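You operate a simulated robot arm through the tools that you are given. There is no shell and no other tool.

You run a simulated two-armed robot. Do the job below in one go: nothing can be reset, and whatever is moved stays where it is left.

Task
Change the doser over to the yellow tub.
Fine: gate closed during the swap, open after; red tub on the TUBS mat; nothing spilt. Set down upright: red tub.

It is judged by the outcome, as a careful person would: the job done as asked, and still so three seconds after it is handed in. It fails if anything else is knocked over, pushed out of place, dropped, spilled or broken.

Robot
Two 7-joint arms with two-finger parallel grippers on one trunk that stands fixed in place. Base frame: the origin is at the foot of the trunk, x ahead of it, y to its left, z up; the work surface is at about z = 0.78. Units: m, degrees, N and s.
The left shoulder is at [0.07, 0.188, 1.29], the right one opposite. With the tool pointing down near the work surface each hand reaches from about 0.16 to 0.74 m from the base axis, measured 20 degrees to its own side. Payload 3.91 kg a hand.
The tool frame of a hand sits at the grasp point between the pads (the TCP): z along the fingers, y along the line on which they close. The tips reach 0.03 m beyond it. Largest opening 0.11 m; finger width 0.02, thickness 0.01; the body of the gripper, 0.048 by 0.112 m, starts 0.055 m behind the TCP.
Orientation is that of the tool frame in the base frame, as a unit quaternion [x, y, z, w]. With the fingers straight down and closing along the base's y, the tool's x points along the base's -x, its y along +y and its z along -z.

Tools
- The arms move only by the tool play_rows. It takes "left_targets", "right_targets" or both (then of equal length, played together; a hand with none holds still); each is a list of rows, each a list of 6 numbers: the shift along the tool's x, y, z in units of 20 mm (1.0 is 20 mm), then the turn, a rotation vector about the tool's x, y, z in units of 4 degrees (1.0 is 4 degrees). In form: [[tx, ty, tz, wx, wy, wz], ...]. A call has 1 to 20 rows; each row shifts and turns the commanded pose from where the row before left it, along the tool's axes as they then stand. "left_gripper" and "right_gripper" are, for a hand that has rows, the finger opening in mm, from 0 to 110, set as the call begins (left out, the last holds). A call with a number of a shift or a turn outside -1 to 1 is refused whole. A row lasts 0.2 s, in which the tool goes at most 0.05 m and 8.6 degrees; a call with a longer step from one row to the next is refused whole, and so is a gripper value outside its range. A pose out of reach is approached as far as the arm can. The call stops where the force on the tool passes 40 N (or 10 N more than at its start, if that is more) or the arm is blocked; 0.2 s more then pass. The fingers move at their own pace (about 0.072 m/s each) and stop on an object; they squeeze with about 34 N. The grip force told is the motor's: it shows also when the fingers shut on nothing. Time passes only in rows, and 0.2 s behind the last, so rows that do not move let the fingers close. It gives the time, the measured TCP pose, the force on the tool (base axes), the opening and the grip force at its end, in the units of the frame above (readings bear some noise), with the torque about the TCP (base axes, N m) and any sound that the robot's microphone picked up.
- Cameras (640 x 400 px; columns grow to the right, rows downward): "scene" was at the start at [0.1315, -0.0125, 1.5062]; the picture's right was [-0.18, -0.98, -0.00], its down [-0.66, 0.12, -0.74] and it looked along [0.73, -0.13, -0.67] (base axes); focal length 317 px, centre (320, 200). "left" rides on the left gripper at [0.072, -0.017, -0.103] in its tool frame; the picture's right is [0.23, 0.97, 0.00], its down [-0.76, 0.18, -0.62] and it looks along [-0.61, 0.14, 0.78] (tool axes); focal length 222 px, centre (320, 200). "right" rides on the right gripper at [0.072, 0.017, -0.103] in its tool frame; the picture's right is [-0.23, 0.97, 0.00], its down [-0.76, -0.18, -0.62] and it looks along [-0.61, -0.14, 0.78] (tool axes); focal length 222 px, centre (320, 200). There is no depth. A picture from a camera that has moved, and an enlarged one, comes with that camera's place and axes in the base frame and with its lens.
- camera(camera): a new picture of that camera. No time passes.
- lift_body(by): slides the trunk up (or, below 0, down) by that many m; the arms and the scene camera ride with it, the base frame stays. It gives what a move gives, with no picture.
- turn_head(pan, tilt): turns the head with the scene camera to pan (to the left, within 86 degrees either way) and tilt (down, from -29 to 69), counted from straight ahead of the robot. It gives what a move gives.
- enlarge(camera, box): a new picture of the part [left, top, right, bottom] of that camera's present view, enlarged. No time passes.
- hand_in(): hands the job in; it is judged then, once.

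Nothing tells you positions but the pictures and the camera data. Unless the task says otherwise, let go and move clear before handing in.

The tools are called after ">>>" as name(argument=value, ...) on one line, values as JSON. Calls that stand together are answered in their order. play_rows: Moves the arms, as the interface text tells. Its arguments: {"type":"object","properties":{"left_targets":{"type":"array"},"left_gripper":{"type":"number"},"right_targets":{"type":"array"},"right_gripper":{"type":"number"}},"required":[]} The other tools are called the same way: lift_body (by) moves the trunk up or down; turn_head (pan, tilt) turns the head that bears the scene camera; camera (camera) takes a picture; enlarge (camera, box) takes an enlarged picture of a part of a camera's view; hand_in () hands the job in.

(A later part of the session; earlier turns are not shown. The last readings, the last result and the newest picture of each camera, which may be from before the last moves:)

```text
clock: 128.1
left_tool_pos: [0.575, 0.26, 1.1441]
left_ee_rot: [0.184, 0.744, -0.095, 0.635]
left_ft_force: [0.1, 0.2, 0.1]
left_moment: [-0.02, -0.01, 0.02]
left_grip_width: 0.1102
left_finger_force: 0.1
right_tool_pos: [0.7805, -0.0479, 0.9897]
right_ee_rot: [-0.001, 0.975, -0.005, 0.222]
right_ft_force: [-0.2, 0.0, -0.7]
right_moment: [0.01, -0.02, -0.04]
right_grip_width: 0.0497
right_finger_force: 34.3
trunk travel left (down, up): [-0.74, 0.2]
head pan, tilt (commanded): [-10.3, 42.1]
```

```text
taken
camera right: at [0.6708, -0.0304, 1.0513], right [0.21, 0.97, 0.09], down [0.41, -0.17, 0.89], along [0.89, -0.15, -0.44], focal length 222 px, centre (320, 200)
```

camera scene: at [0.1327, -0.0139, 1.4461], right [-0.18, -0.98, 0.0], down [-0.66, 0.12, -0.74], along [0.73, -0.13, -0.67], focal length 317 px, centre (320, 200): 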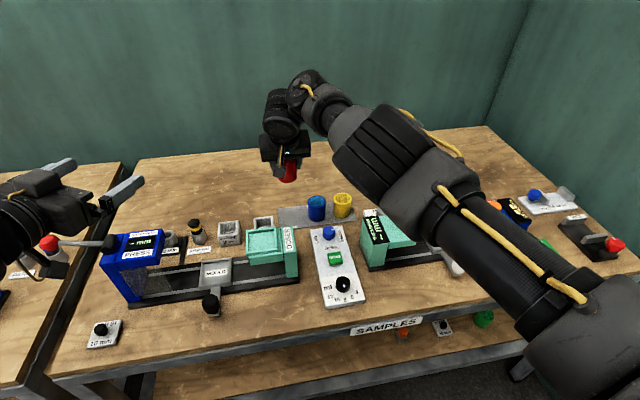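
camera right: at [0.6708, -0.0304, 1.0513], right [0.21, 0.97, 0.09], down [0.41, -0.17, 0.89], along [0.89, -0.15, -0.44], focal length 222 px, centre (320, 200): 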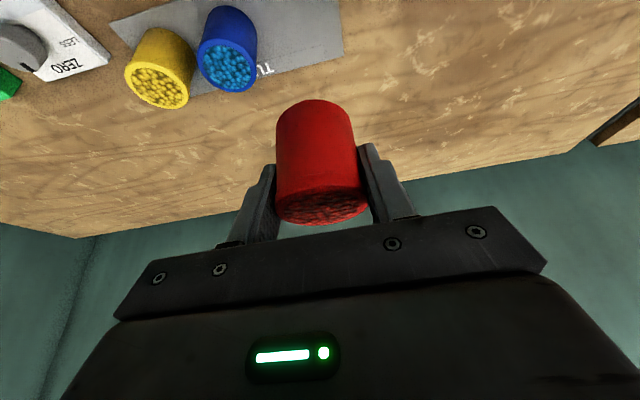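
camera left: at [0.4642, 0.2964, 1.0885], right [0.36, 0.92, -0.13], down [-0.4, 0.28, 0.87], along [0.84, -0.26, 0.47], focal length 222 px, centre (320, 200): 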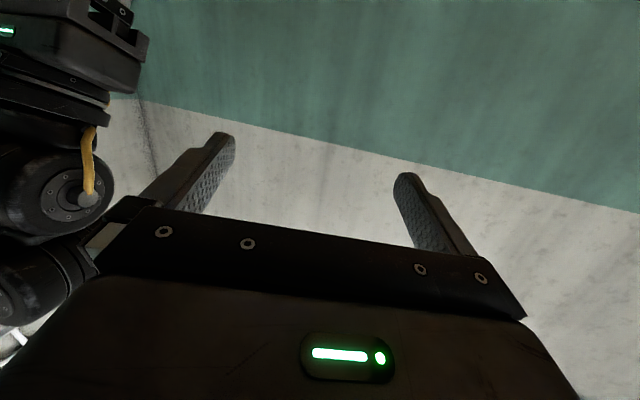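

The tub is directly above its slot. For the descent I'll share between trunk and arm to avoid overstretching; first I raise the parked left hand 6 cm so lowering the trunk doesn't bring it near the PRESS.

>>> play_rows(left_targets=[[-0.98, 0.09, -0.17, 0, 0, 0], [-0.98, 0.09, -0.17, 0, 0, 0], [-0.98, 0.09, -0.17, 0, 0, 0]])

>>> lift_body(by=-0.06)

>>> camera(camera="scene")

>>> camera(camera="right")

```text
clock: 128.9
left_tool_pos: [0.5724, 0.2603, 1.2031]
left_ee_rot: [0.185, 0.744, -0.096, 0.635]
left_ft_force: [-0.1, -0.6, 0.3]
left_moment: [0.01, 0.01, -0.02]
left_grip_width: 0.1099
left_finger_force: 0.1
right_tool_pos: [0.7797, -0.0478, 0.9917]
right_ee_rot: [-0.001, 0.974, -0.006, 0.224]
right_ft_force: [0.0, 0.7, -0.8]
right_moment: [-0.02, -0.02, 0.01]
right_grip_width: 0.05
right_finger_force: 34.3
trunk travel left (down, up): [-0.74, 0.2]
head pan, tilt (commanded): [-10.3, 42.1]
```

```text
clock: 129.9
left_tool_pos: [0.5737, 0.2601, 1.1437]
left_ee_rot: [0.185, 0.744, -0.096, 0.635]
left_ft_force: [0.1, 1.0, 0.1]
left_moment: [0.01, -0.03, -0.03]
left_grip_width: 0.11
left_finger_force: 0.1
right_tool_pos: [0.7794, -0.0462, 0.9306]
right_ee_rot: [-0.002, 0.974, -0.005, 0.224]
right_ft_force: [0.2, -0.8, -0.9]
right_moment: [0.02, 0.02, -0.03]
right_grip_width: 0.05
right_finger_force: 33.6
trunk travel left (down, up): [-0.68, 0.26]
head pan, tilt (commanded): [-10.3, 42.1]
```

```text
taken
camera scene: at [0.1313, -0.0121, 1.3863], right [-0.18, -0.98, 0.0], down [-0.66, 0.12, -0.74], along [0.73, -0.13, -0.67], focal length 317 px, centre (320, 200)
```

scene: 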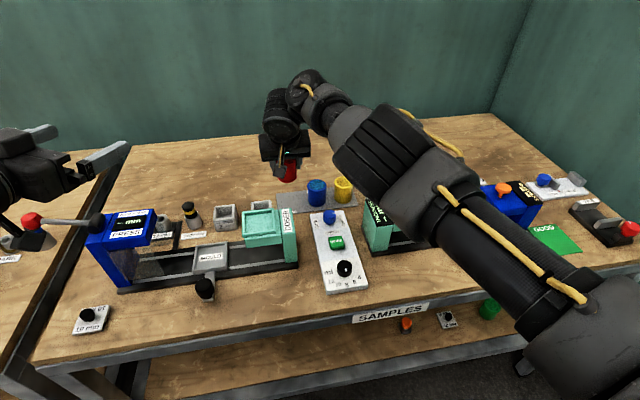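

```text
taken
camera right: at [0.6699, -0.029, 0.9925], right [0.21, 0.97, 0.09], down [0.41, -0.17, 0.9], along [0.89, -0.15, -0.44], focal length 222 px, centre (320, 200)
```

right: 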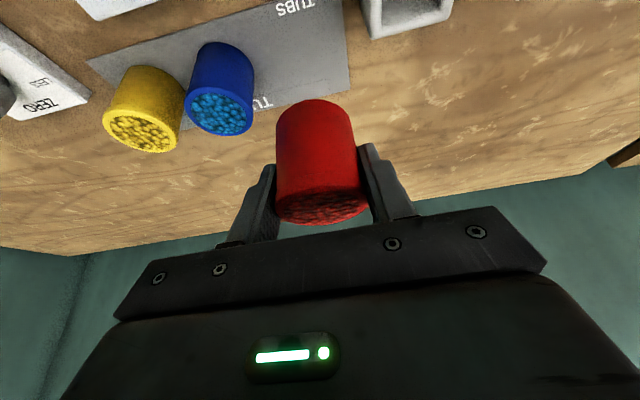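

Still upright and above the slot. I descend with the arm 7.5 cm to just above the mat.

>>> play_rows(right_targets=[[0.219, 0, 0.45, 0, 0, 0], [0.219, 0, 0.45, 0, 0, 0], [0.219, 0, 0.45, 0, 0, 0], [0.219, 0, 0.45, 0, 0, 0], [0.219, 0, 0.45, 0, 0, 0], [0.219, 0, 0.45, 0, 0, 0], [0.219, 0, 0.45, 0, 0, 0], [0.1, 0, 0.22, 0, 0, 0]])

>>> enlarge(camera="scene", box=[250, 140, 370, 220])

>>> camera(camera="right")

```text
clock: 131.7
left_tool_pos: [0.5724, 0.2609, 1.144]
left_ee_rot: [0.185, 0.744, -0.096, 0.635]
left_ft_force: [-1.0, 0.3, 0.4]
left_moment: [-0.02, -0.01, -0.01]
left_grip_width: 0.1099
left_finger_force: 0.0
right_tool_pos: [0.7793, -0.0483, 0.8568]
right_ee_rot: [0.0, 0.975, -0.008, 0.224]
right_ft_force: [-0.5, -0.6, -0.5]
right_moment: [0.01, -0.01, 0.01]
right_grip_width: 0.0498
right_finger_force: 33.8
trunk travel left (down, up): [-0.68, 0.26]
head pan, tilt (commanded): [-10.3, 42.1]
```

```text
5.00 times, centred on (310, 180) of scene
camera zoom: at [0.1316, -0.0121, 1.3863], right [-0.18, -0.98, 0.0], down [-0.66, 0.12, -0.74], along [0.73, -0.13, -0.67], focal length 1584 px, centre (370, 300)
```

zoom: 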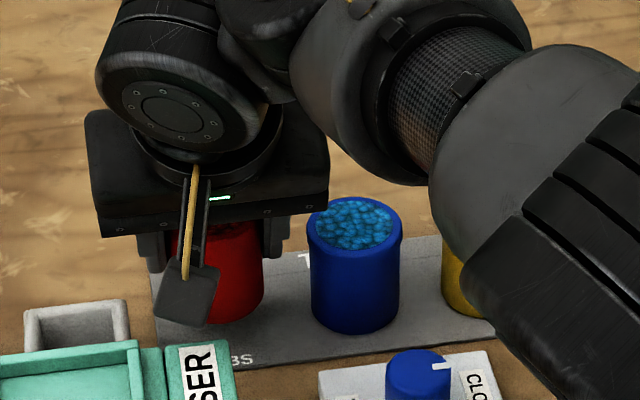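

```text
taken
camera right: at [0.6701, -0.03, 0.917], right [0.21, 0.97, 0.09], down [0.41, -0.17, 0.9], along [0.89, -0.15, -0.44], focal length 222 px, centre (320, 200)
```

right: 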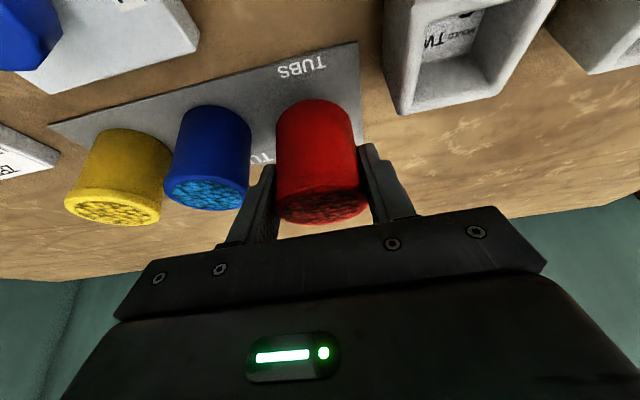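

Position looks right. My wrist-camera box will pass close behind the DOSER column, so I shift 5 mm forward first (also more central on the mat), then lower to about 8 mm above contact.

>>> play_rows(right_targets=[[-0.225, 0, 0.11, 0, 0, 0], [0.11, 0, 0.225, 0, 0, 0], [0.11, 0, 0.225, 0, 0, 0], [0, 0, 0, 0, 0, 0]])

>>> enlarge(camera="scene", box=[250, 140, 370, 220])

```text
clock: 132.7
left_tool_pos: [0.5733, 0.2594, 1.1439]
left_ee_rot: [0.185, 0.744, -0.096, 0.635]
left_ft_force: [-0.3, -0.8, 0.8]
left_moment: [-0.01, -0.01, 0.05]
left_grip_width: 0.11
left_finger_force: 0.0
right_tool_pos: [0.7847, -0.0467, 0.8456]
right_ee_rot: [-0.002, 0.974, -0.006, 0.225]
right_ft_force: [0.2, 0.0, -0.7]
right_moment: [-0.01, -0.02, -0.02]
right_grip_width: 0.0496
right_finger_force: 33.9
trunk travel left (down, up): [-0.68, 0.26]
head pan, tilt (commanded): [-10.3, 42.1]
```

```text
5.00 times, centred on (310, 180) of scene
camera zoom: at [0.1316, -0.012, 1.3863], right [-0.18, -0.98, 0.0], down [-0.66, 0.12, -0.74], along [0.73, -0.13, -0.67], focal length 1584 px, centre (370, 300)
```

zoom: 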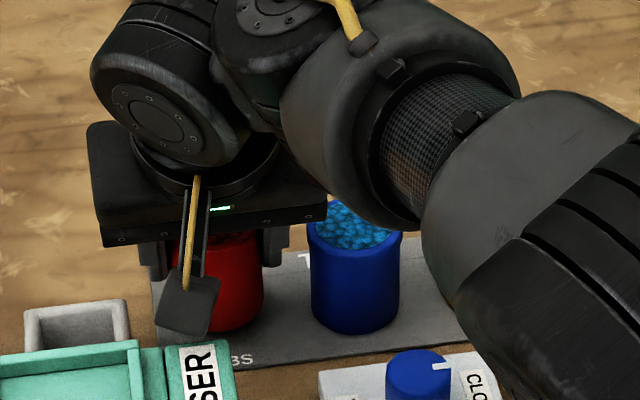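

The elbow shifted noticeably; I check the full view before going lower.

>>> camera(camera="scene")

>>> turn_head(pan=-25, tilt=50)

>>> camera(camera="scene")

```text
taken
camera scene: at [0.1316, -0.012, 1.3863], right [-0.18, -0.98, 0.0], down [-0.66, 0.12, -0.74], along [0.73, -0.13, -0.67], focal length 317 px, centre (320, 200)
```

scene: 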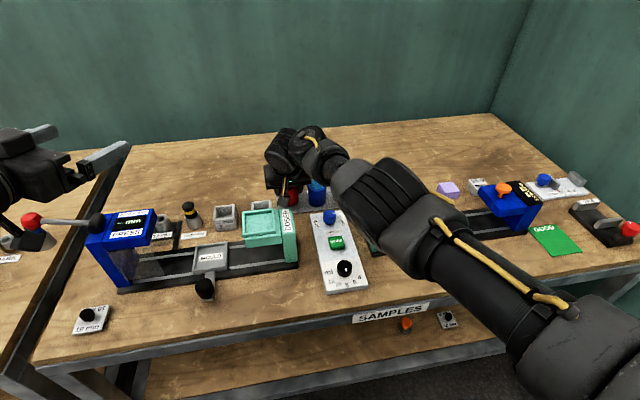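

```text
clock: 133.5
left_tool_pos: [0.5735, 0.2605, 1.1444]
left_ee_rot: [0.185, 0.744, -0.096, 0.635]
left_ft_force: [0.4, 0.6, -0.4]
left_moment: [0.01, -0.01, -0.01]
left_grip_width: 0.1099
left_finger_force: 0.1
right_tool_pos: [0.7839, -0.0485, 0.8465]
right_ee_rot: [0.0, 0.975, -0.006, 0.224]
right_ft_force: [-0.5, -0.1, -0.3]
right_moment: [-0.02, -0.02, 0.0]
right_grip_width: 0.0498
right_finger_force: 34.1
trunk travel left (down, up): [-0.68, 0.26]
head pan, tilt (commanded): [-25.0, 50.0]
```

```text
taken
camera scene: at [0.1193, -0.0296, 1.3752], right [-0.42, -0.91, 0.0], down [-0.69, 0.32, -0.64], along [0.58, -0.27, -0.77], focal length 317 px, centre (320, 200)
```

scene: 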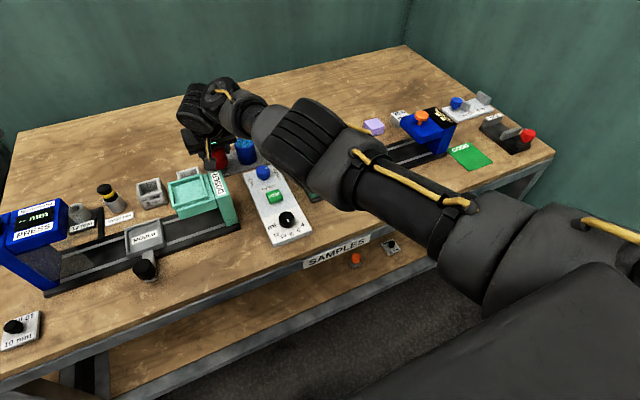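

The elbow is at about z 1.05 with ~10 cm free below it, so it's fine. I lower the tub in 2 mm steps until the mat takes the weight.

>>> play_rows(right_targets=[[0.044, 0, 0.09, 0, 0, 0], [0.044, 0, 0.09, 0, 0, 0], [0.044, 0, 0.09, 0, 0, 0], [0, 0, 0, 0, 0, 0]])

```text
clock: 134.5
left_tool_pos: [0.5746, 0.2603, 1.1442]
left_ee_rot: [0.185, 0.744, -0.096, 0.635]
left_ft_force: [0.4, -0.6, -0.2]
left_moment: [0.05, 0.0, -0.04]
left_grip_width: 0.1099
left_finger_force: 0.0
right_tool_pos: [0.7845, -0.0482, 0.8416]
right_ee_rot: [-0.001, 0.974, -0.006, 0.225]
right_ft_force: [2.5, 0.2, 6.4]
right_moment: [0.14, 1.15, 0.0]
right_grip_width: 0.0499
right_finger_force: 34.0
trunk travel left (down, up): [-0.68, 0.26]
head pan, tilt (commanded): [-25.0, 50.0]
```

The mat is carrying the tub (6 N up). I open the fingers 6 mm each side to release.

>>> play_rows(right_targets=[[0, 0, 0, 0, 0, 0], [0, 0, 0, 0, 0, 0], [0, 0, 0, 0, 0, 0]], right_gripper=61)

>>> camera(camera="right")

>>> turn_head(pan=-10.3, tilt=42.1)

>>> enlarge(camera="scene", box=[250, 140, 370, 220])

```text
clock: 135.3
left_tool_pos: [0.5736, 0.2595, 1.1451]
left_ee_rot: [0.184, 0.744, -0.096, 0.635]
left_ft_force: [-0.2, 0.3, 0.4]
left_moment: [0.0, 0.0, 0.02]
left_grip_width: 0.1101
left_finger_force: 0.0
right_tool_pos: [0.7845, -0.0479, 0.8421]
right_ee_rot: [0.0, 0.974, -0.006, 0.225]
right_ft_force: [7.8, -0.7, 13.3]
right_moment: [0.2, 2.04, -0.04]
right_grip_width: 0.0611
right_finger_force: 0.0
trunk travel left (down, up): [-0.68, 0.26]
head pan, tilt (commanded): [-25.0, 50.0]
```

```text
taken
camera right: at [0.675, -0.0301, 0.9024], right [0.21, 0.97, 0.09], down [0.41, -0.17, 0.9], along [0.89, -0.15, -0.43], focal length 222 px, centre (320, 200)
```

right: 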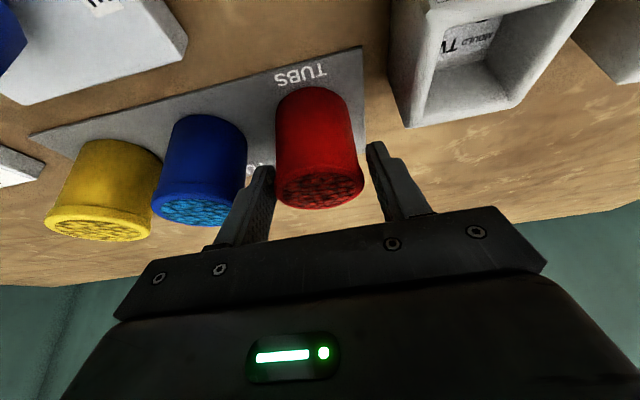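

```text
clock: 136.0
left_tool_pos: [0.574, 0.2605, 1.1444]
left_ee_rot: [0.185, 0.744, -0.096, 0.635]
left_ft_force: [-0.7, -0.2, -0.8]
left_moment: [0.01, -0.04, 0.02]
left_grip_width: 0.1099
left_finger_force: 0.0
right_tool_pos: [0.7858, -0.0493, 0.8415]
right_ee_rot: [-0.001, 0.974, -0.005, 0.225]
right_ft_force: [11.7, -0.4, 17.2]
right_moment: [0.23, 2.78, -0.08]
right_grip_width: 0.0614
right_finger_force: 0.1
trunk travel left (down, up): [-0.68, 0.26]
head pan, tilt (commanded): [-10.3, 42.1]
```

```text
5.00 times, centred on (310, 180) of scene
camera zoom: at [0.131, -0.012, 1.3864], right [-0.18, -0.98, 0.0], down [-0.66, 0.12, -0.74], along [0.73, -0.13, -0.67], focal length 1584 px, centre (370, 300)
```

zoom: 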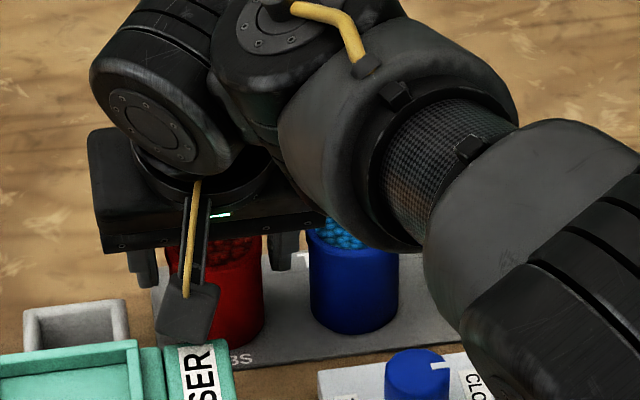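

The load is on the wrist-camera box (it brushes the DOSER's rear top edge), not the fingers. The tub is released and standing; I lift straight up at once to clear.

>>> play_rows(right_targets=[[-0.219, 0, -0.45, 0, 0, 0], [-0.219, 0, -0.45, 0, 0, 0], [-0.219, 0, -0.45, 0, 0, 0], [0, 0, 0, 0, 0, 0]])

>>> camera(camera="right")

>>> enlarge(camera="scene", box=[220, 140, 370, 270])

```text
clock: 137.0
left_tool_pos: [0.5723, 0.259, 1.1447]
left_ee_rot: [0.184, 0.744, -0.095, 0.635]
left_ft_force: [0.4, 0.6, -0.4]
left_moment: [0.02, -0.02, 0.0]
left_grip_width: 0.11
left_finger_force: 0.0
right_tool_pos: [0.7847, -0.0482, 0.8703]
right_ee_rot: [0.0, 0.974, -0.007, 0.224]
right_ft_force: [0.4, 1.2, -0.8]
right_moment: [0.0, -0.01, -0.02]
right_grip_width: 0.061
right_finger_force: 0.1
trunk travel left (down, up): [-0.68, 0.26]
head pan, tilt (commanded): [-10.3, 42.1]
```

```text
taken
camera right: at [0.6746, -0.0298, 0.931], right [0.21, 0.97, 0.09], down [0.41, -0.17, 0.9], along [0.89, -0.15, -0.44], focal length 222 px, centre (320, 200)
```

right: 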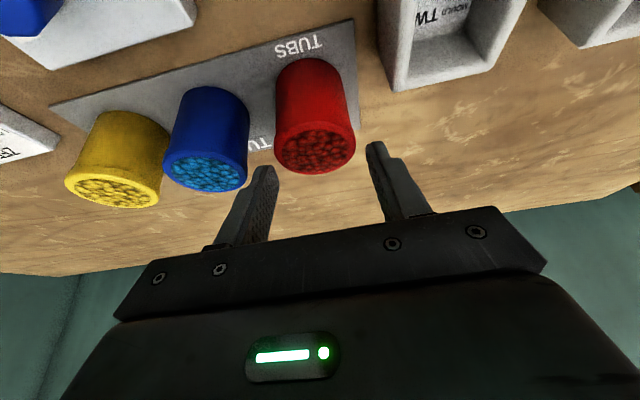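

```text
3.08 times, centred on (295, 205) of scene
camera zoom: at [0.1312, -0.012, 1.3863], right [-0.18, -0.98, 0.0], down [-0.66, 0.12, -0.74], along [0.73, -0.13, -0.67], focal length 975 px, centre (397, 185)
```

zoom: 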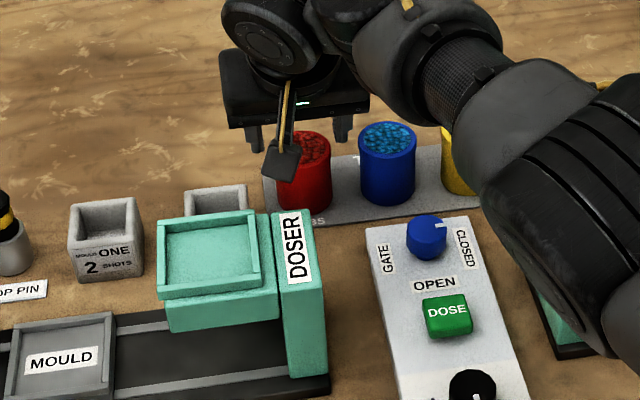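

The red tub stands upright and full on the TUBS mat. Next, the yellow tub: I rise clear of the tub tops and move across to above it.

>>> play_rows(right_targets=[[-0.219, 0, -0.45, 0, 0, 0], [-0.219, 0, -0.45, 0, 0, 0], [-0.219, 0, -0.45, 0, 0, 0], [-0.219, 0, -0.45, 0, 0, 0], [-0.219, 0, -0.45, 0, 0, 0], [-0.219, 0, -0.45, 0, 0, 0], [-0.219, 0, -0.45, 0, 0, 0], [0.03, -0.92, -0.01, 0, 0, 0], [0.03, -0.92, -0.01, 0, 0, 0], [0.03, -0.92, -0.01, 0, 0, 0], [0.03, -0.92, -0.01, 0, 0, 0], [0.03, -0.92, -0.01, 0, 0, 0], [0.03, -0.92, -0.01, 0, 0, 0], [0.03, -0.92, -0.01, 0, 0, 0], [0.03, -0.92, -0.01, 0, 0, 0]], right_gripper=61)

>>> camera(camera="scene")

>>> camera(camera="right")

```text
clock: 140.2
left_tool_pos: [0.5739, 0.2589, 1.1441]
left_ee_rot: [0.184, 0.744, -0.096, 0.635]
left_ft_force: [-0.3, -0.4, 0.5]
left_moment: [-0.01, 0.0, 0.02]
left_grip_width: 0.1102
left_finger_force: 0.0
right_tool_pos: [0.7808, -0.1957, 0.941]
right_ee_rot: [-0.001, 0.975, -0.006, 0.224]
right_ft_force: [-0.7, -0.7, -0.4]
right_moment: [0.0, 0.02, -0.02]
right_grip_width: 0.061
right_finger_force: 0.0
trunk travel left (down, up): [-0.68, 0.26]
head pan, tilt (commanded): [-10.3, 42.1]
```

```text
taken
camera scene: at [0.1315, -0.0128, 1.3863], right [-0.18, -0.98, 0.0], down [-0.66, 0.12, -0.74], along [0.73, -0.13, -0.67], focal length 317 px, centre (320, 200)
```

scene: 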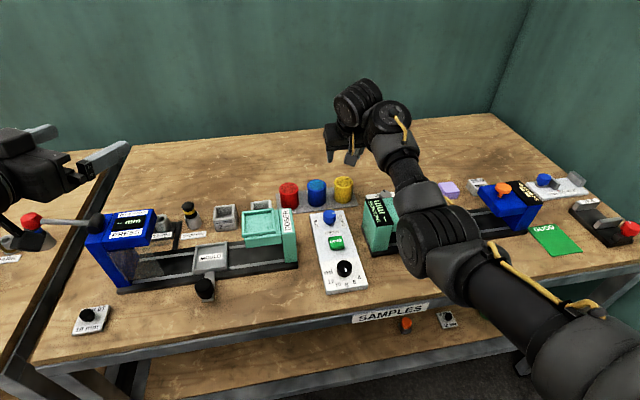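

```text
taken
camera right: at [0.6704, -0.1774, 1.0026], right [0.21, 0.97, 0.09], down [0.41, -0.17, 0.9], along [0.89, -0.15, -0.44], focal length 222 px, centre (320, 200)
```

right: 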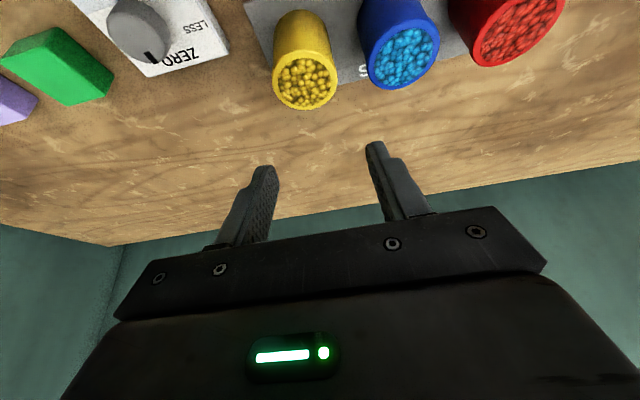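

I'm above the yellow tub, but the right elbow has sagged to about z 0.98 near the bench. I raise the trunk 0.10 m so that reaching down straightens the arm and keeps the elbow high.

>>> lift_body(by=0.1)

>>> play_rows(right_targets=[[0.35, 0, 0.72, 0, 0, 0], [0.35, 0, 0.72, 0, 0, 0], [0.35, 0, 0.72, 0, 0, 0], [0.35, 0, 0.72, 0, 0, 0], [0.35, 0, 0.72, 0, 0, 0], [0.35, 0, 0.72, 0, 0, 0]])

>>> camera(camera="scene")

>>> camera(camera="right")

```text
clock: 141.6
left_tool_pos: [0.5736, 0.2592, 1.2438]
left_ee_rot: [0.184, 0.744, -0.095, 0.635]
left_ft_force: [0.2, 0.1, -0.5]
left_moment: [0.0, -0.03, -0.02]
left_grip_width: 0.1103
left_finger_force: 0.1
right_tool_pos: [0.7806, -0.1941, 1.0408]
right_ee_rot: [-0.001, 0.975, -0.005, 0.224]
right_ft_force: [-1.2, 0.1, -0.9]
right_moment: [0.02, 0.0, 0.01]
right_grip_width: 0.0611
right_finger_force: 0.1
trunk travel left (down, up): [-0.78, 0.16]
head pan, tilt (commanded): [-10.3, 42.1]
```

```text
clock: 143.0
left_tool_pos: [0.5737, 0.2602, 1.2437]
left_ee_rot: [0.184, 0.744, -0.095, 0.635]
left_ft_force: [-0.2, -0.7, 0.7]
left_moment: [0.0, -0.01, 0.03]
left_grip_width: 0.1098
left_finger_force: 0.0
right_tool_pos: [0.7801, -0.1959, 0.9457]
right_ee_rot: [0.0, 0.975, -0.006, 0.223]
right_ft_force: [0.1, -0.2, -0.4]
right_moment: [-0.03, -0.05, 0.02]
right_grip_width: 0.0609
right_finger_force: 0.0
trunk travel left (down, up): [-0.78, 0.16]
head pan, tilt (commanded): [-10.3, 42.1]
```

```text
taken
camera scene: at [0.1317, -0.0122, 1.4863], right [-0.18, -0.98, 0.0], down [-0.66, 0.12, -0.74], along [0.73, -0.13, -0.67], focal length 317 px, centre (320, 200)
```

scene: 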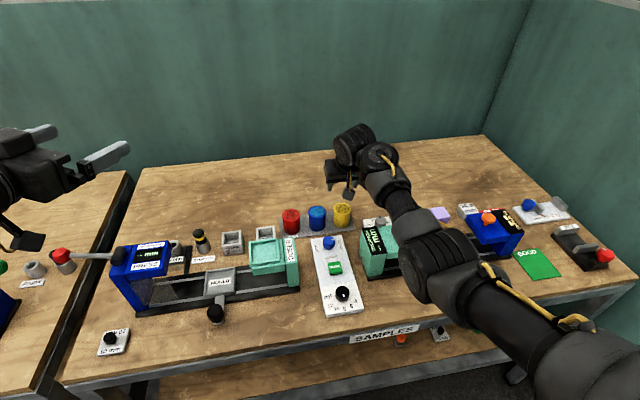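

```text
taken
camera right: at [0.6707, -0.1779, 1.0068], right [0.21, 0.97, 0.09], down [0.41, -0.17, 0.9], along [0.89, -0.15, -0.44], focal length 222 px, centre (320, 200)
```

right: 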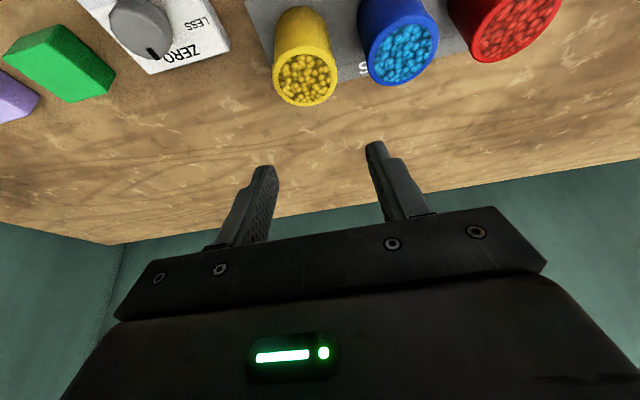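

The elbow is higher now (z ≈ 1.05). I zoom the wrist camera to fix the yellow tub's position before descending between the tubs.

>>> enlarge(camera="right", box=[230, 0, 450, 140])

>>> enlarge(camera="scene", box=[270, 170, 380, 250])

```text
2.86 times, centred on (340, 70) of right
camera zoom: at [0.6707, -0.1779, 1.0068], right [0.21, 0.97, 0.09], down [0.41, -0.17, 0.9], along [0.89, -0.15, -0.44], focal length 635 px, centre (263, 571)
```

zoom: 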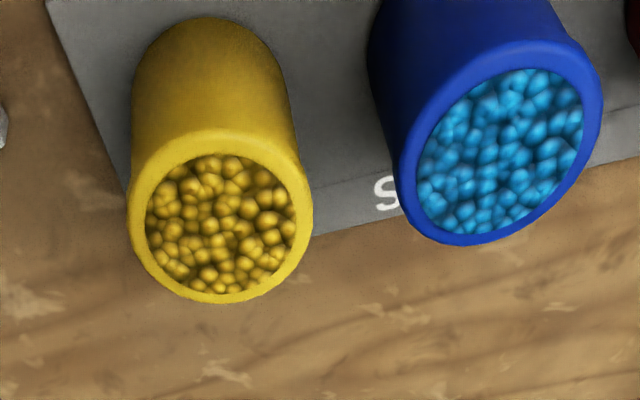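

```text
5.00 times, centred on (325, 210) of scene
camera zoom: at [0.1317, -0.0122, 1.4863], right [-0.18, -0.98, 0.0], down [-0.66, 0.12, -0.74], along [0.73, -0.13, -0.67], focal length 1584 px, centre (295, 150)
```

zoom: 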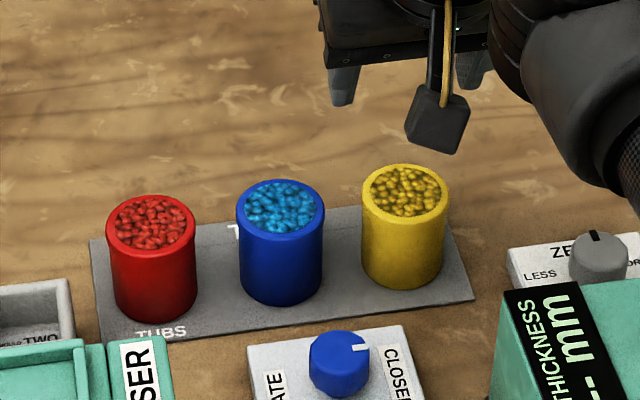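

Wrist camera puts the yellow tub at (0.780, -0.198); the free gap to the blue tub is ~21 mm. I shift 2.5 mm toward -y and descend 8 cm.

>>> play_rows(right_targets=[[0, -0.125, 0, 0, 0, 0], [0.218, 0, 0.45, 0, 0, 0], [0.218, 0, 0.45, 0, 0, 0], [0.218, 0, 0.45, 0, 0, 0], [0.218, 0, 0.45, 0, 0, 0], [0.218, 0, 0.45, 0, 0, 0], [0.218, 0, 0.45, 0, 0, 0], [0, 0, 0, 0, 0, 0]], right_gripper=61)

>>> camera(camera="right")

>>> camera(camera="scene")

```text
clock: 144.8
left_tool_pos: [0.5738, 0.2599, 1.244]
left_ee_rot: [0.184, 0.744, -0.095, 0.635]
left_ft_force: [-0.8, -0.1, -0.4]
left_moment: [0.0, 0.0, 0.0]
left_grip_width: 0.1098
left_finger_force: 0.1
right_tool_pos: [0.7808, -0.1994, 0.8848]
right_ee_rot: [-0.001, 0.975, -0.006, 0.224]
right_ft_force: [-0.5, -0.7, 0.4]
right_moment: [-0.05, 0.01, 0.0]
right_grip_width: 0.0609
right_finger_force: 0.1
trunk travel left (down, up): [-0.78, 0.16]
head pan, tilt (commanded): [-10.3, 42.1]
```

```text
taken
camera right: at [0.6707, -0.1809, 0.9467], right [0.21, 0.97, 0.09], down [0.41, -0.17, 0.9], along [0.89, -0.15, -0.44], focal length 222 px, centre (320, 200)
```

right: 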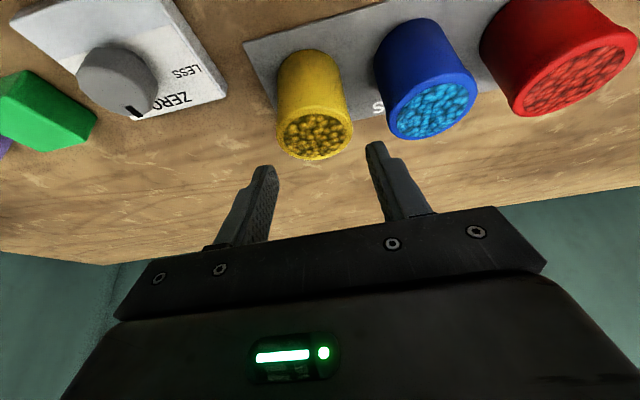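

```text
taken
camera scene: at [0.1314, -0.0121, 1.4863], right [-0.18, -0.98, 0.0], down [-0.66, 0.12, -0.74], along [0.73, -0.13, -0.67], focal length 317 px, centre (320, 200)
```

scene: 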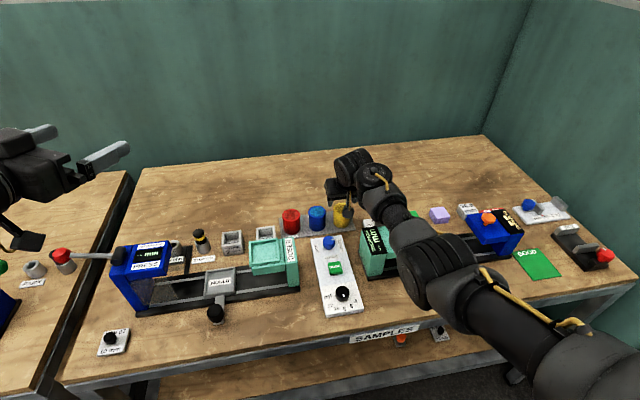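

Good so far; one more zoom to verify lateral centring before the fingers enter the gap.

>>> enlarge(camera="right", box=[230, 30, 430, 210])

```text
2.22 times, centred on (330, 120) of right
camera zoom: at [0.6707, -0.1809, 0.9467], right [0.21, 0.97, 0.09], down [0.41, -0.17, 0.9], along [0.89, -0.15, -0.44], focal length 494 px, centre (298, 378)
```

zoom: 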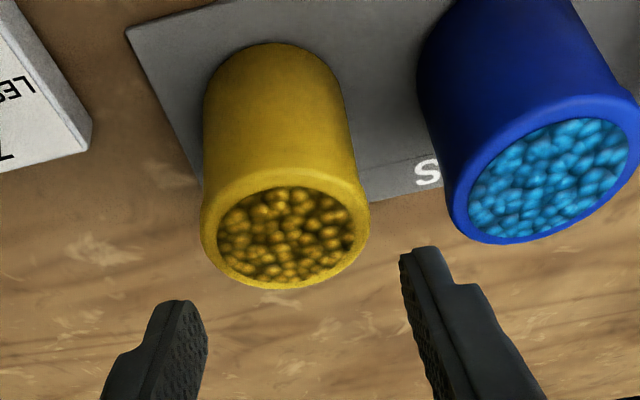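

Lateral centring is good (tub -0.198, hand -0.199). I descend 4 cm more, fingers going either side of the tub.

>>> play_rows(right_targets=[[0.109, 0, 0.225, 0, 0, 0], [0.109, 0, 0.225, 0, 0, 0], [0.109, 0, 0.225, 0, 0, 0], [0.109, 0, 0.225, 0, 0, 0], [0.109, 0, 0.225, 0, 0, 0], [0.109, 0, 0.225, 0, 0, 0], [0.109, 0, 0.225, 0, 0, 0], [0, 0, 0, 0, 0, 0]])

>>> enlarge(camera="right", box=[220, 60, 450, 250])

>>> enlarge(camera="scene", box=[270, 140, 400, 260])

```text
clock: 146.6
left_tool_pos: [0.5736, 0.259, 1.2435]
left_ee_rot: [0.184, 0.744, -0.095, 0.635]
left_ft_force: [0.4, 0.1, 0.3]
left_moment: [0.0, 0.02, -0.01]
left_grip_width: 0.11
left_finger_force: 0.0
right_tool_pos: [0.7798, -0.1994, 0.85]
right_ee_rot: [0.0, 0.975, -0.006, 0.224]
right_ft_force: [-0.7, 0.8, 0.3]
right_moment: [0.02, 0.01, -0.02]
right_grip_width: 0.061
right_finger_force: 0.1
trunk travel left (down, up): [-0.78, 0.16]
head pan, tilt (commanded): [-10.3, 42.1]
```

```text
2.11 times, centred on (335, 155) of right
camera zoom: at [0.6703, -0.181, 0.9118], right [0.21, 0.97, 0.09], down [0.41, -0.17, 0.9], along [0.89, -0.15, -0.44], focal length 468 px, centre (288, 295)
```

zoom: 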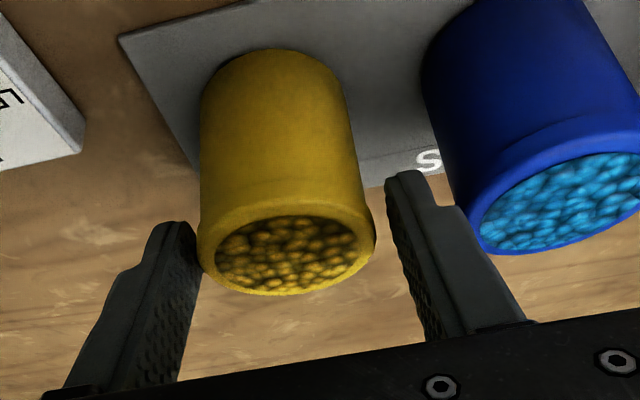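

```text
3.33 times, centred on (335, 200) of scene
camera zoom: at [0.1314, -0.0121, 1.4863], right [-0.18, -0.98, 0.0], down [-0.66, 0.12, -0.74], along [0.73, -0.13, -0.67], focal length 1056 px, centre (270, 200)
```

zoom: 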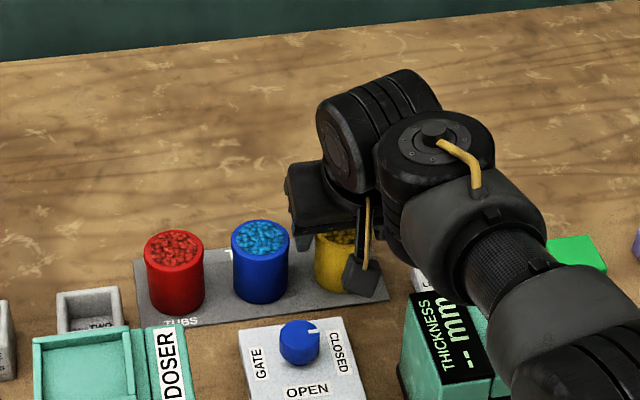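

The tub is ~2 mm nearer the -y finger. I correct 2 mm, lower the last 11 mm, and close.

>>> play_rows(right_targets=[[0, -0.1, 0, 0, 0, 0], [0.083, 0, 0.172, 0, 0, 0], [0.083, 0, 0.172, 0, 0, 0], [0.083, 0, 0.172, 0, 0, 0], [0, 0, 0, 0, 0, 0]])

>>> enlarge(camera="right", box=[220, 60, 450, 250])

```text
clock: 147.8
left_tool_pos: [0.5734, 0.2611, 1.2431]
left_ee_rot: [0.185, 0.744, -0.096, 0.635]
left_ft_force: [0.1, -1.1, -0.5]
left_moment: [-0.04, -0.02, 0.01]
left_grip_width: 0.1097
left_finger_force: 0.0
right_tool_pos: [0.7789, -0.201, 0.8383]
right_ee_rot: [-0.001, 0.975, -0.006, 0.224]
right_ft_force: [0.2, -0.4, 1.5]
right_moment: [0.03, 0.01, 0.04]
right_grip_width: 0.0609
right_finger_force: 0.0
trunk travel left (down, up): [-0.78, 0.16]
head pan, tilt (commanded): [-10.3, 42.1]
```

```text
2.11 times, centred on (335, 155) of right
camera zoom: at [0.6702, -0.1832, 0.9003], right [0.21, 0.97, 0.09], down [0.41, -0.17, 0.9], along [0.89, -0.15, -0.44], focal length 468 px, centre (288, 295)
```

zoom: 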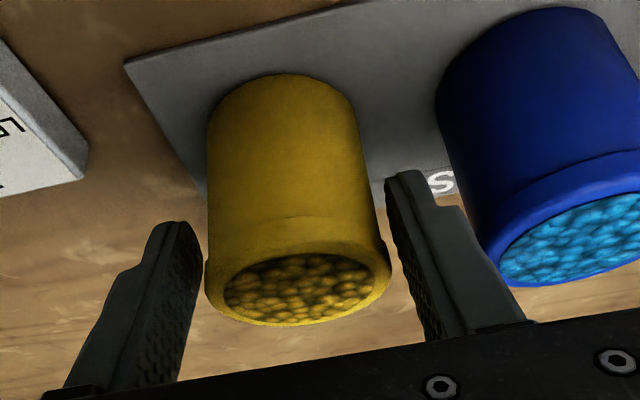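

Centred. I close on the yellow tub.

>>> play_rows(right_targets=[[0, 0, 0, 0, 0, 0], [0, 0, 0, 0, 0, 0], [0, 0, 0, 0, 0, 0], [0, 0, 0, 0, 0, 0]], right_gripper=30)

>>> play_rows(right_targets=[[-0.109, 0, -0.225, 0, 0, 0], [-0.109, 0, -0.225, 0, 0, 0], [-0.109, 0, -0.225, 0, 0, 0], [-0.109, 0, -0.225, 0, 0, 0], [0, 0, 0, 0, 0, 0]])

>>> enlarge(camera="right", box=[200, 40, 450, 250])

>>> camera(camera="scene")

```text
clock: 148.8
left_tool_pos: [0.5732, 0.2606, 1.2441]
left_ee_rot: [0.184, 0.744, -0.095, 0.635]
left_ft_force: [0.6, 0.0, 0.1]
left_moment: [0.01, 0.01, -0.01]
left_grip_width: 0.1101
left_finger_force: 0.0
right_tool_pos: [0.7798, -0.2006, 0.8392]
right_ee_rot: [-0.001, 0.975, -0.005, 0.224]
right_ft_force: [0.5, 0.8, 0.4]
right_moment: [0.1, -0.02, 0.05]
right_grip_width: 0.0498
right_finger_force: 34.3
trunk travel left (down, up): [-0.78, 0.16]
head pan, tilt (commanded): [-10.3, 42.1]
```

```text
clock: 150.0
left_tool_pos: [0.5738, 0.2592, 1.2435]
left_ee_rot: [0.184, 0.744, -0.095, 0.635]
left_ft_force: [0.1, -0.7, -0.7]
left_moment: [0.0, 0.0, 0.02]
left_grip_width: 0.1102
left_finger_force: 0.1
right_tool_pos: [0.7796, -0.2016, 0.8593]
right_ee_rot: [0.0, 0.974, -0.006, 0.224]
right_ft_force: [-0.6, 0.4, -0.5]
right_moment: [0.0, 0.0, -0.01]
right_grip_width: 0.0498
right_finger_force: 34.3
trunk travel left (down, up): [-0.78, 0.16]
head pan, tilt (commanded): [-10.3, 42.1]
```

```text
1.90 times, centred on (325, 145) of right
camera zoom: at [0.6704, -0.1833, 0.9205], right [0.21, 0.97, 0.09], down [0.41, -0.17, 0.9], along [0.89, -0.15, -0.44], focal length 423 px, centre (310, 305)
```

zoom: 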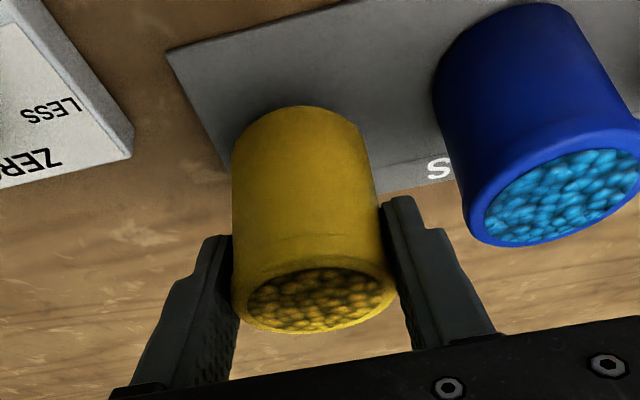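

```text
taken
camera scene: at [0.1317, -0.0121, 1.4863], right [-0.18, -0.98, 0.0], down [-0.66, 0.12, -0.74], along [0.73, -0.13, -0.67], focal length 317 px, centre (320, 200)
```

scene: 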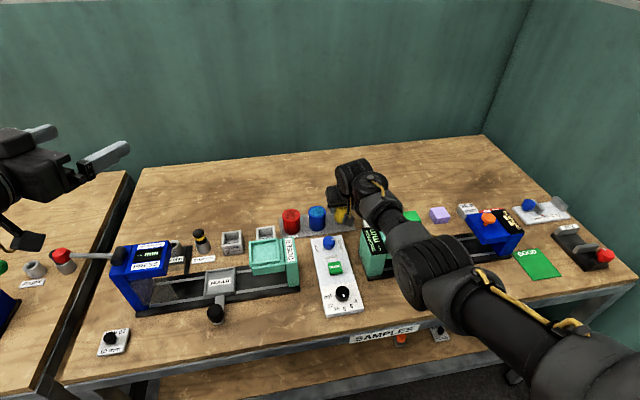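

The yellow tub is lifted cleanly. To get the elbow back to its earlier (good) position, I'll retrace the path I came: first straight up to z ≈ 1.04, then left over the red slot, then back to the doser.

>>> play_rows(right_targets=[[-0.2, 0, -0.4, 0, 0, 0], [-0.39, 0, -0.805, 0, 0, 0], [-0.39, 0, -0.805, 0, 0, 0], [-0.39, 0, -0.805, 0, 0, 0], [-0.39, 0, -0.805, 0, 0, 0], [-0.39, 0, -0.805, 0, 0, 0], [-0.39, 0, -0.805, 0, 0, 0], [-0.39, 0, -0.805, 0, 0, 0], [-0.39, 0, -0.805, 0, 0, 0], [-0.39, 0, -0.805, 0, 0, 0], [-0.2, 0, -0.4, 0, 0, 0]])

>>> camera(camera="scene")

>>> camera(camera="right")

```text
clock: 152.4
left_tool_pos: [0.5736, 0.2598, 1.2434]
left_ee_rot: [0.184, 0.744, -0.096, 0.635]
left_ft_force: [-0.5, 0.3, -0.8]
left_moment: [-0.01, 0.0, -0.01]
left_grip_width: 0.1099
left_finger_force: 0.0
right_tool_pos: [0.7802, -0.1972, 1.0379]
right_ee_rot: [-0.001, 0.975, -0.006, 0.224]
right_ft_force: [0.5, -0.1, -1.3]
right_moment: [0.0, 0.03, -0.02]
right_grip_width: 0.0499
right_finger_force: 34.1
trunk travel left (down, up): [-0.78, 0.16]
head pan, tilt (commanded): [-10.3, 42.1]
```

```text
taken
camera scene: at [0.1316, -0.0121, 1.4862], right [-0.18, -0.98, 0.0], down [-0.66, 0.12, -0.74], along [0.73, -0.13, -0.67], focal length 317 px, centre (320, 200)
```

scene: 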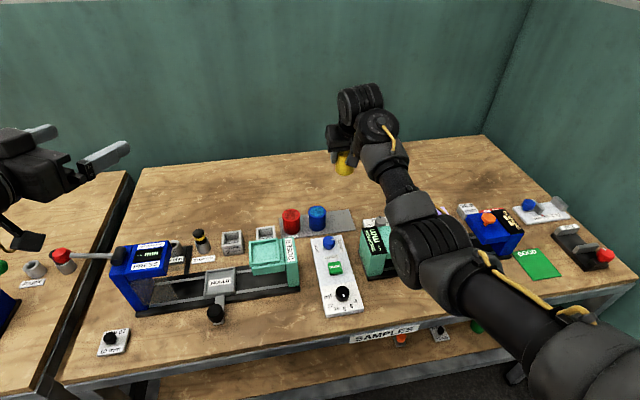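

```text
taken
camera right: at [0.6703, -0.1808, 1.0992], right [0.21, 0.97, 0.09], down [0.41, -0.17, 0.9], along [0.89, -0.15, -0.44], focal length 222 px, centre (320, 200)
```

right: 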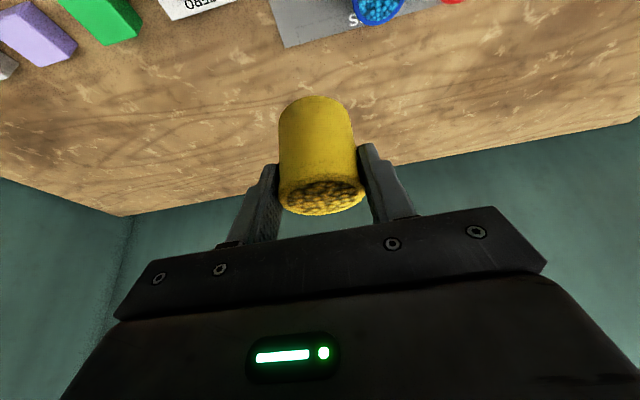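

Lifted and level. Now left (+y) 15 cm, passing high above blue and red.

>>> play_rows(right_targets=[[0, 0.5, 0, 0, 0, 0], [0, 0.9, 0, 0, 0, 0], [0, 0.9, 0, 0, 0, 0], [0, 0.9, 0, 0, 0, 0], [0, 0.9, 0, 0, 0, 0], [0, 0.9, 0, 0, 0, 0], [0, 0.9, 0, 0, 0, 0], [0, 0.9, 0, 0, 0, 0], [0, 0.7, 0, 0, 0, 0]])

>>> camera(camera="scene")

```text
clock: 154.4
left_tool_pos: [0.5739, 0.2608, 1.244]
left_ee_rot: [0.184, 0.744, -0.096, 0.635]
left_ft_force: [0.1, 0.4, -0.6]
left_moment: [0.01, -0.01, -0.04]
left_grip_width: 0.1102
left_finger_force: 0.0
right_tool_pos: [0.7798, -0.049, 1.0361]
right_ee_rot: [0.001, 0.975, -0.007, 0.224]
right_ft_force: [0.3, 0.1, -0.5]
right_moment: [0.03, -0.02, 0.03]
right_grip_width: 0.0495
right_finger_force: 33.6
trunk travel left (down, up): [-0.78, 0.16]
head pan, tilt (commanded): [-10.3, 42.1]
```

```text
taken
camera scene: at [0.1315, -0.0113, 1.4863], right [-0.18, -0.98, 0.0], down [-0.66, 0.12, -0.74], along [0.73, -0.13, -0.67], focal length 317 px, centre (320, 200)
```

scene: 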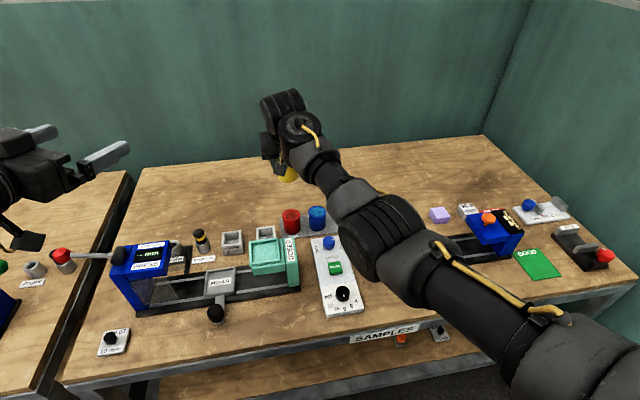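

The tub is fine, but the elbow stayed low, and folding back at this height could bring the forearm against the hand. Raising the trunk makes the hand lower relative to the shoulder and opens the wrist, so I raise it fully and then approach the doser diagonally downward.

>>> lift_body(by=0.15)

>>> play_rows(right_targets=[[0.4, 0.12, 0.28, 0, 0, 0], [0.753, 0.226, 0.533, 0, 0, 0], [0.753, 0.226, 0.533, 0, 0, 0], [0.753, 0.226, 0.533, 0, 0, 0], [0.753, 0.226, 0.533, 0, 0, 0]])

>>> camera(camera="scene")

```text
clock: 156.1
left_tool_pos: [0.574, 0.26, 1.3945]
left_ee_rot: [0.185, 0.744, -0.096, 0.635]
left_ft_force: [-0.2, 0.0, -0.4]
left_moment: [-0.01, -0.02, 0.0]
left_grip_width: 0.1098
left_finger_force: 0.0
right_tool_pos: [0.7792, -0.0483, 1.1854]
right_ee_rot: [-0.001, 0.975, -0.005, 0.224]
right_ft_force: [0.3, 0.0, -0.6]
right_moment: [0.0, 0.01, -0.03]
right_grip_width: 0.0498
right_finger_force: 34.1
trunk travel left (down, up): [-0.93, 0.01]
head pan, tilt (commanded): [-10.3, 42.1]
```

```text
clock: 157.3
left_tool_pos: [0.5734, 0.2594, 1.3939]
left_ee_rot: [0.184, 0.744, -0.096, 0.635]
left_ft_force: [-0.6, 0.3, -0.2]
left_moment: [0.04, -0.02, -0.01]
left_grip_width: 0.11
left_finger_force: 0.1
right_tool_pos: [0.7403, -0.0295, 1.1113]
right_ee_rot: [0.0, 0.975, -0.006, 0.224]
right_ft_force: [0.5, -0.5, -1.3]
right_moment: [0.01, -0.03, 0.0]
right_grip_width: 0.0499
right_finger_force: 34.1
trunk travel left (down, up): [-0.93, 0.01]
head pan, tilt (commanded): [-10.3, 42.1]
```

```text
taken
camera scene: at [0.1315, -0.0119, 1.6363], right [-0.18, -0.98, 0.0], down [-0.66, 0.12, -0.74], along [0.73, -0.13, -0.67], focal length 317 px, centre (320, 200)
```

scene: 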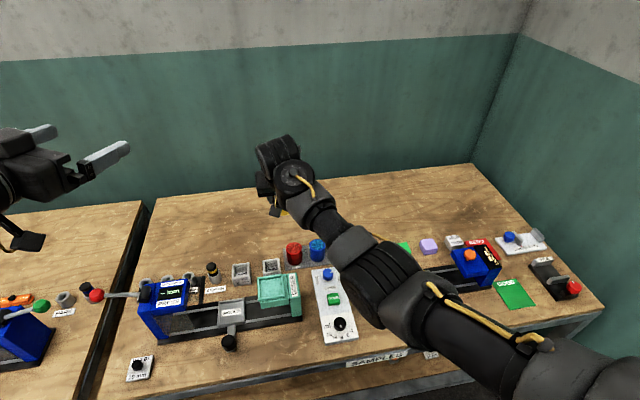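

Opening up as intended. I continue down and back toward the doser in stages, watching forces and posture.

>>> play_rows(right_targets=[[0.753, 0.226, 0.533, 0, 0, 0], [0.753, 0.226, 0.533, 0, 0, 0], [0.753, 0.226, 0.533, 0, 0, 0], [0.753, 0.226, 0.533, 0, 0, 0], [0.8, 0.355, 0.037, 0, 0, 0], [0.8, 0.355, 0.037, 0, 0, 0]])

>>> turn_head(pan=-15, tilt=50)

>>> camera(camera="scene")

```text
clock: 158.7
left_tool_pos: [0.5731, 0.26, 1.395]
left_ee_rot: [0.185, 0.744, -0.096, 0.635]
left_ft_force: [0.0, 1.1, 0.6]
left_moment: [0.01, 0.0, -0.03]
left_grip_width: 0.1102
left_finger_force: 0.1
right_tool_pos: [0.6745, 0.0036, 1.0315]
right_ee_rot: [-0.001, 0.974, -0.005, 0.225]
right_ft_force: [-0.3, 0.6, 0.1]
right_moment: [0.01, 0.0, -0.02]
right_grip_width: 0.0499
right_finger_force: 33.6
trunk travel left (down, up): [-0.93, 0.01]
head pan, tilt (commanded): [-10.3, 42.1]
```

```text
clock: 159.4
left_tool_pos: [0.5738, 0.2608, 1.3937]
left_ee_rot: [0.184, 0.744, -0.096, 0.635]
left_ft_force: [0.3, 0.1, 0.1]
left_moment: [0.01, -0.01, 0.01]
left_grip_width: 0.1096
left_finger_force: 0.2
right_tool_pos: [0.6756, 0.0025, 1.0315]
right_ee_rot: [-0.002, 0.975, -0.006, 0.224]
right_ft_force: [0.3, -0.3, 0.0]
right_moment: [-0.02, -0.01, -0.03]
right_grip_width: 0.0498
right_finger_force: 34.6
trunk travel left (down, up): [-0.93, 0.01]
head pan, tilt (commanded): [-15.0, 50.0]
```

```text
taken
camera scene: at [0.1238, -0.0169, 1.6252], right [-0.26, -0.97, 0.0], down [-0.74, 0.2, -0.64], along [0.62, -0.17, -0.77], focal length 317 px, centre (320, 200)
```

scene: 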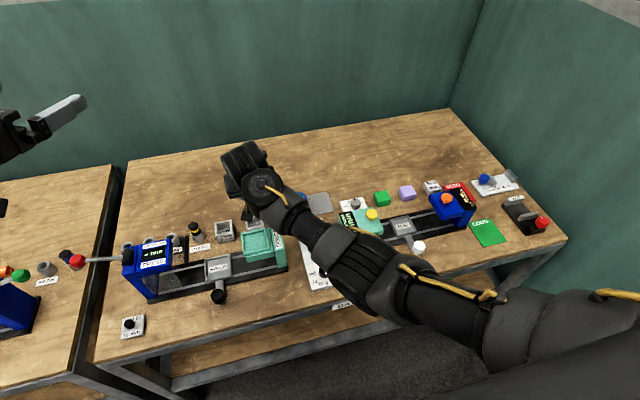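

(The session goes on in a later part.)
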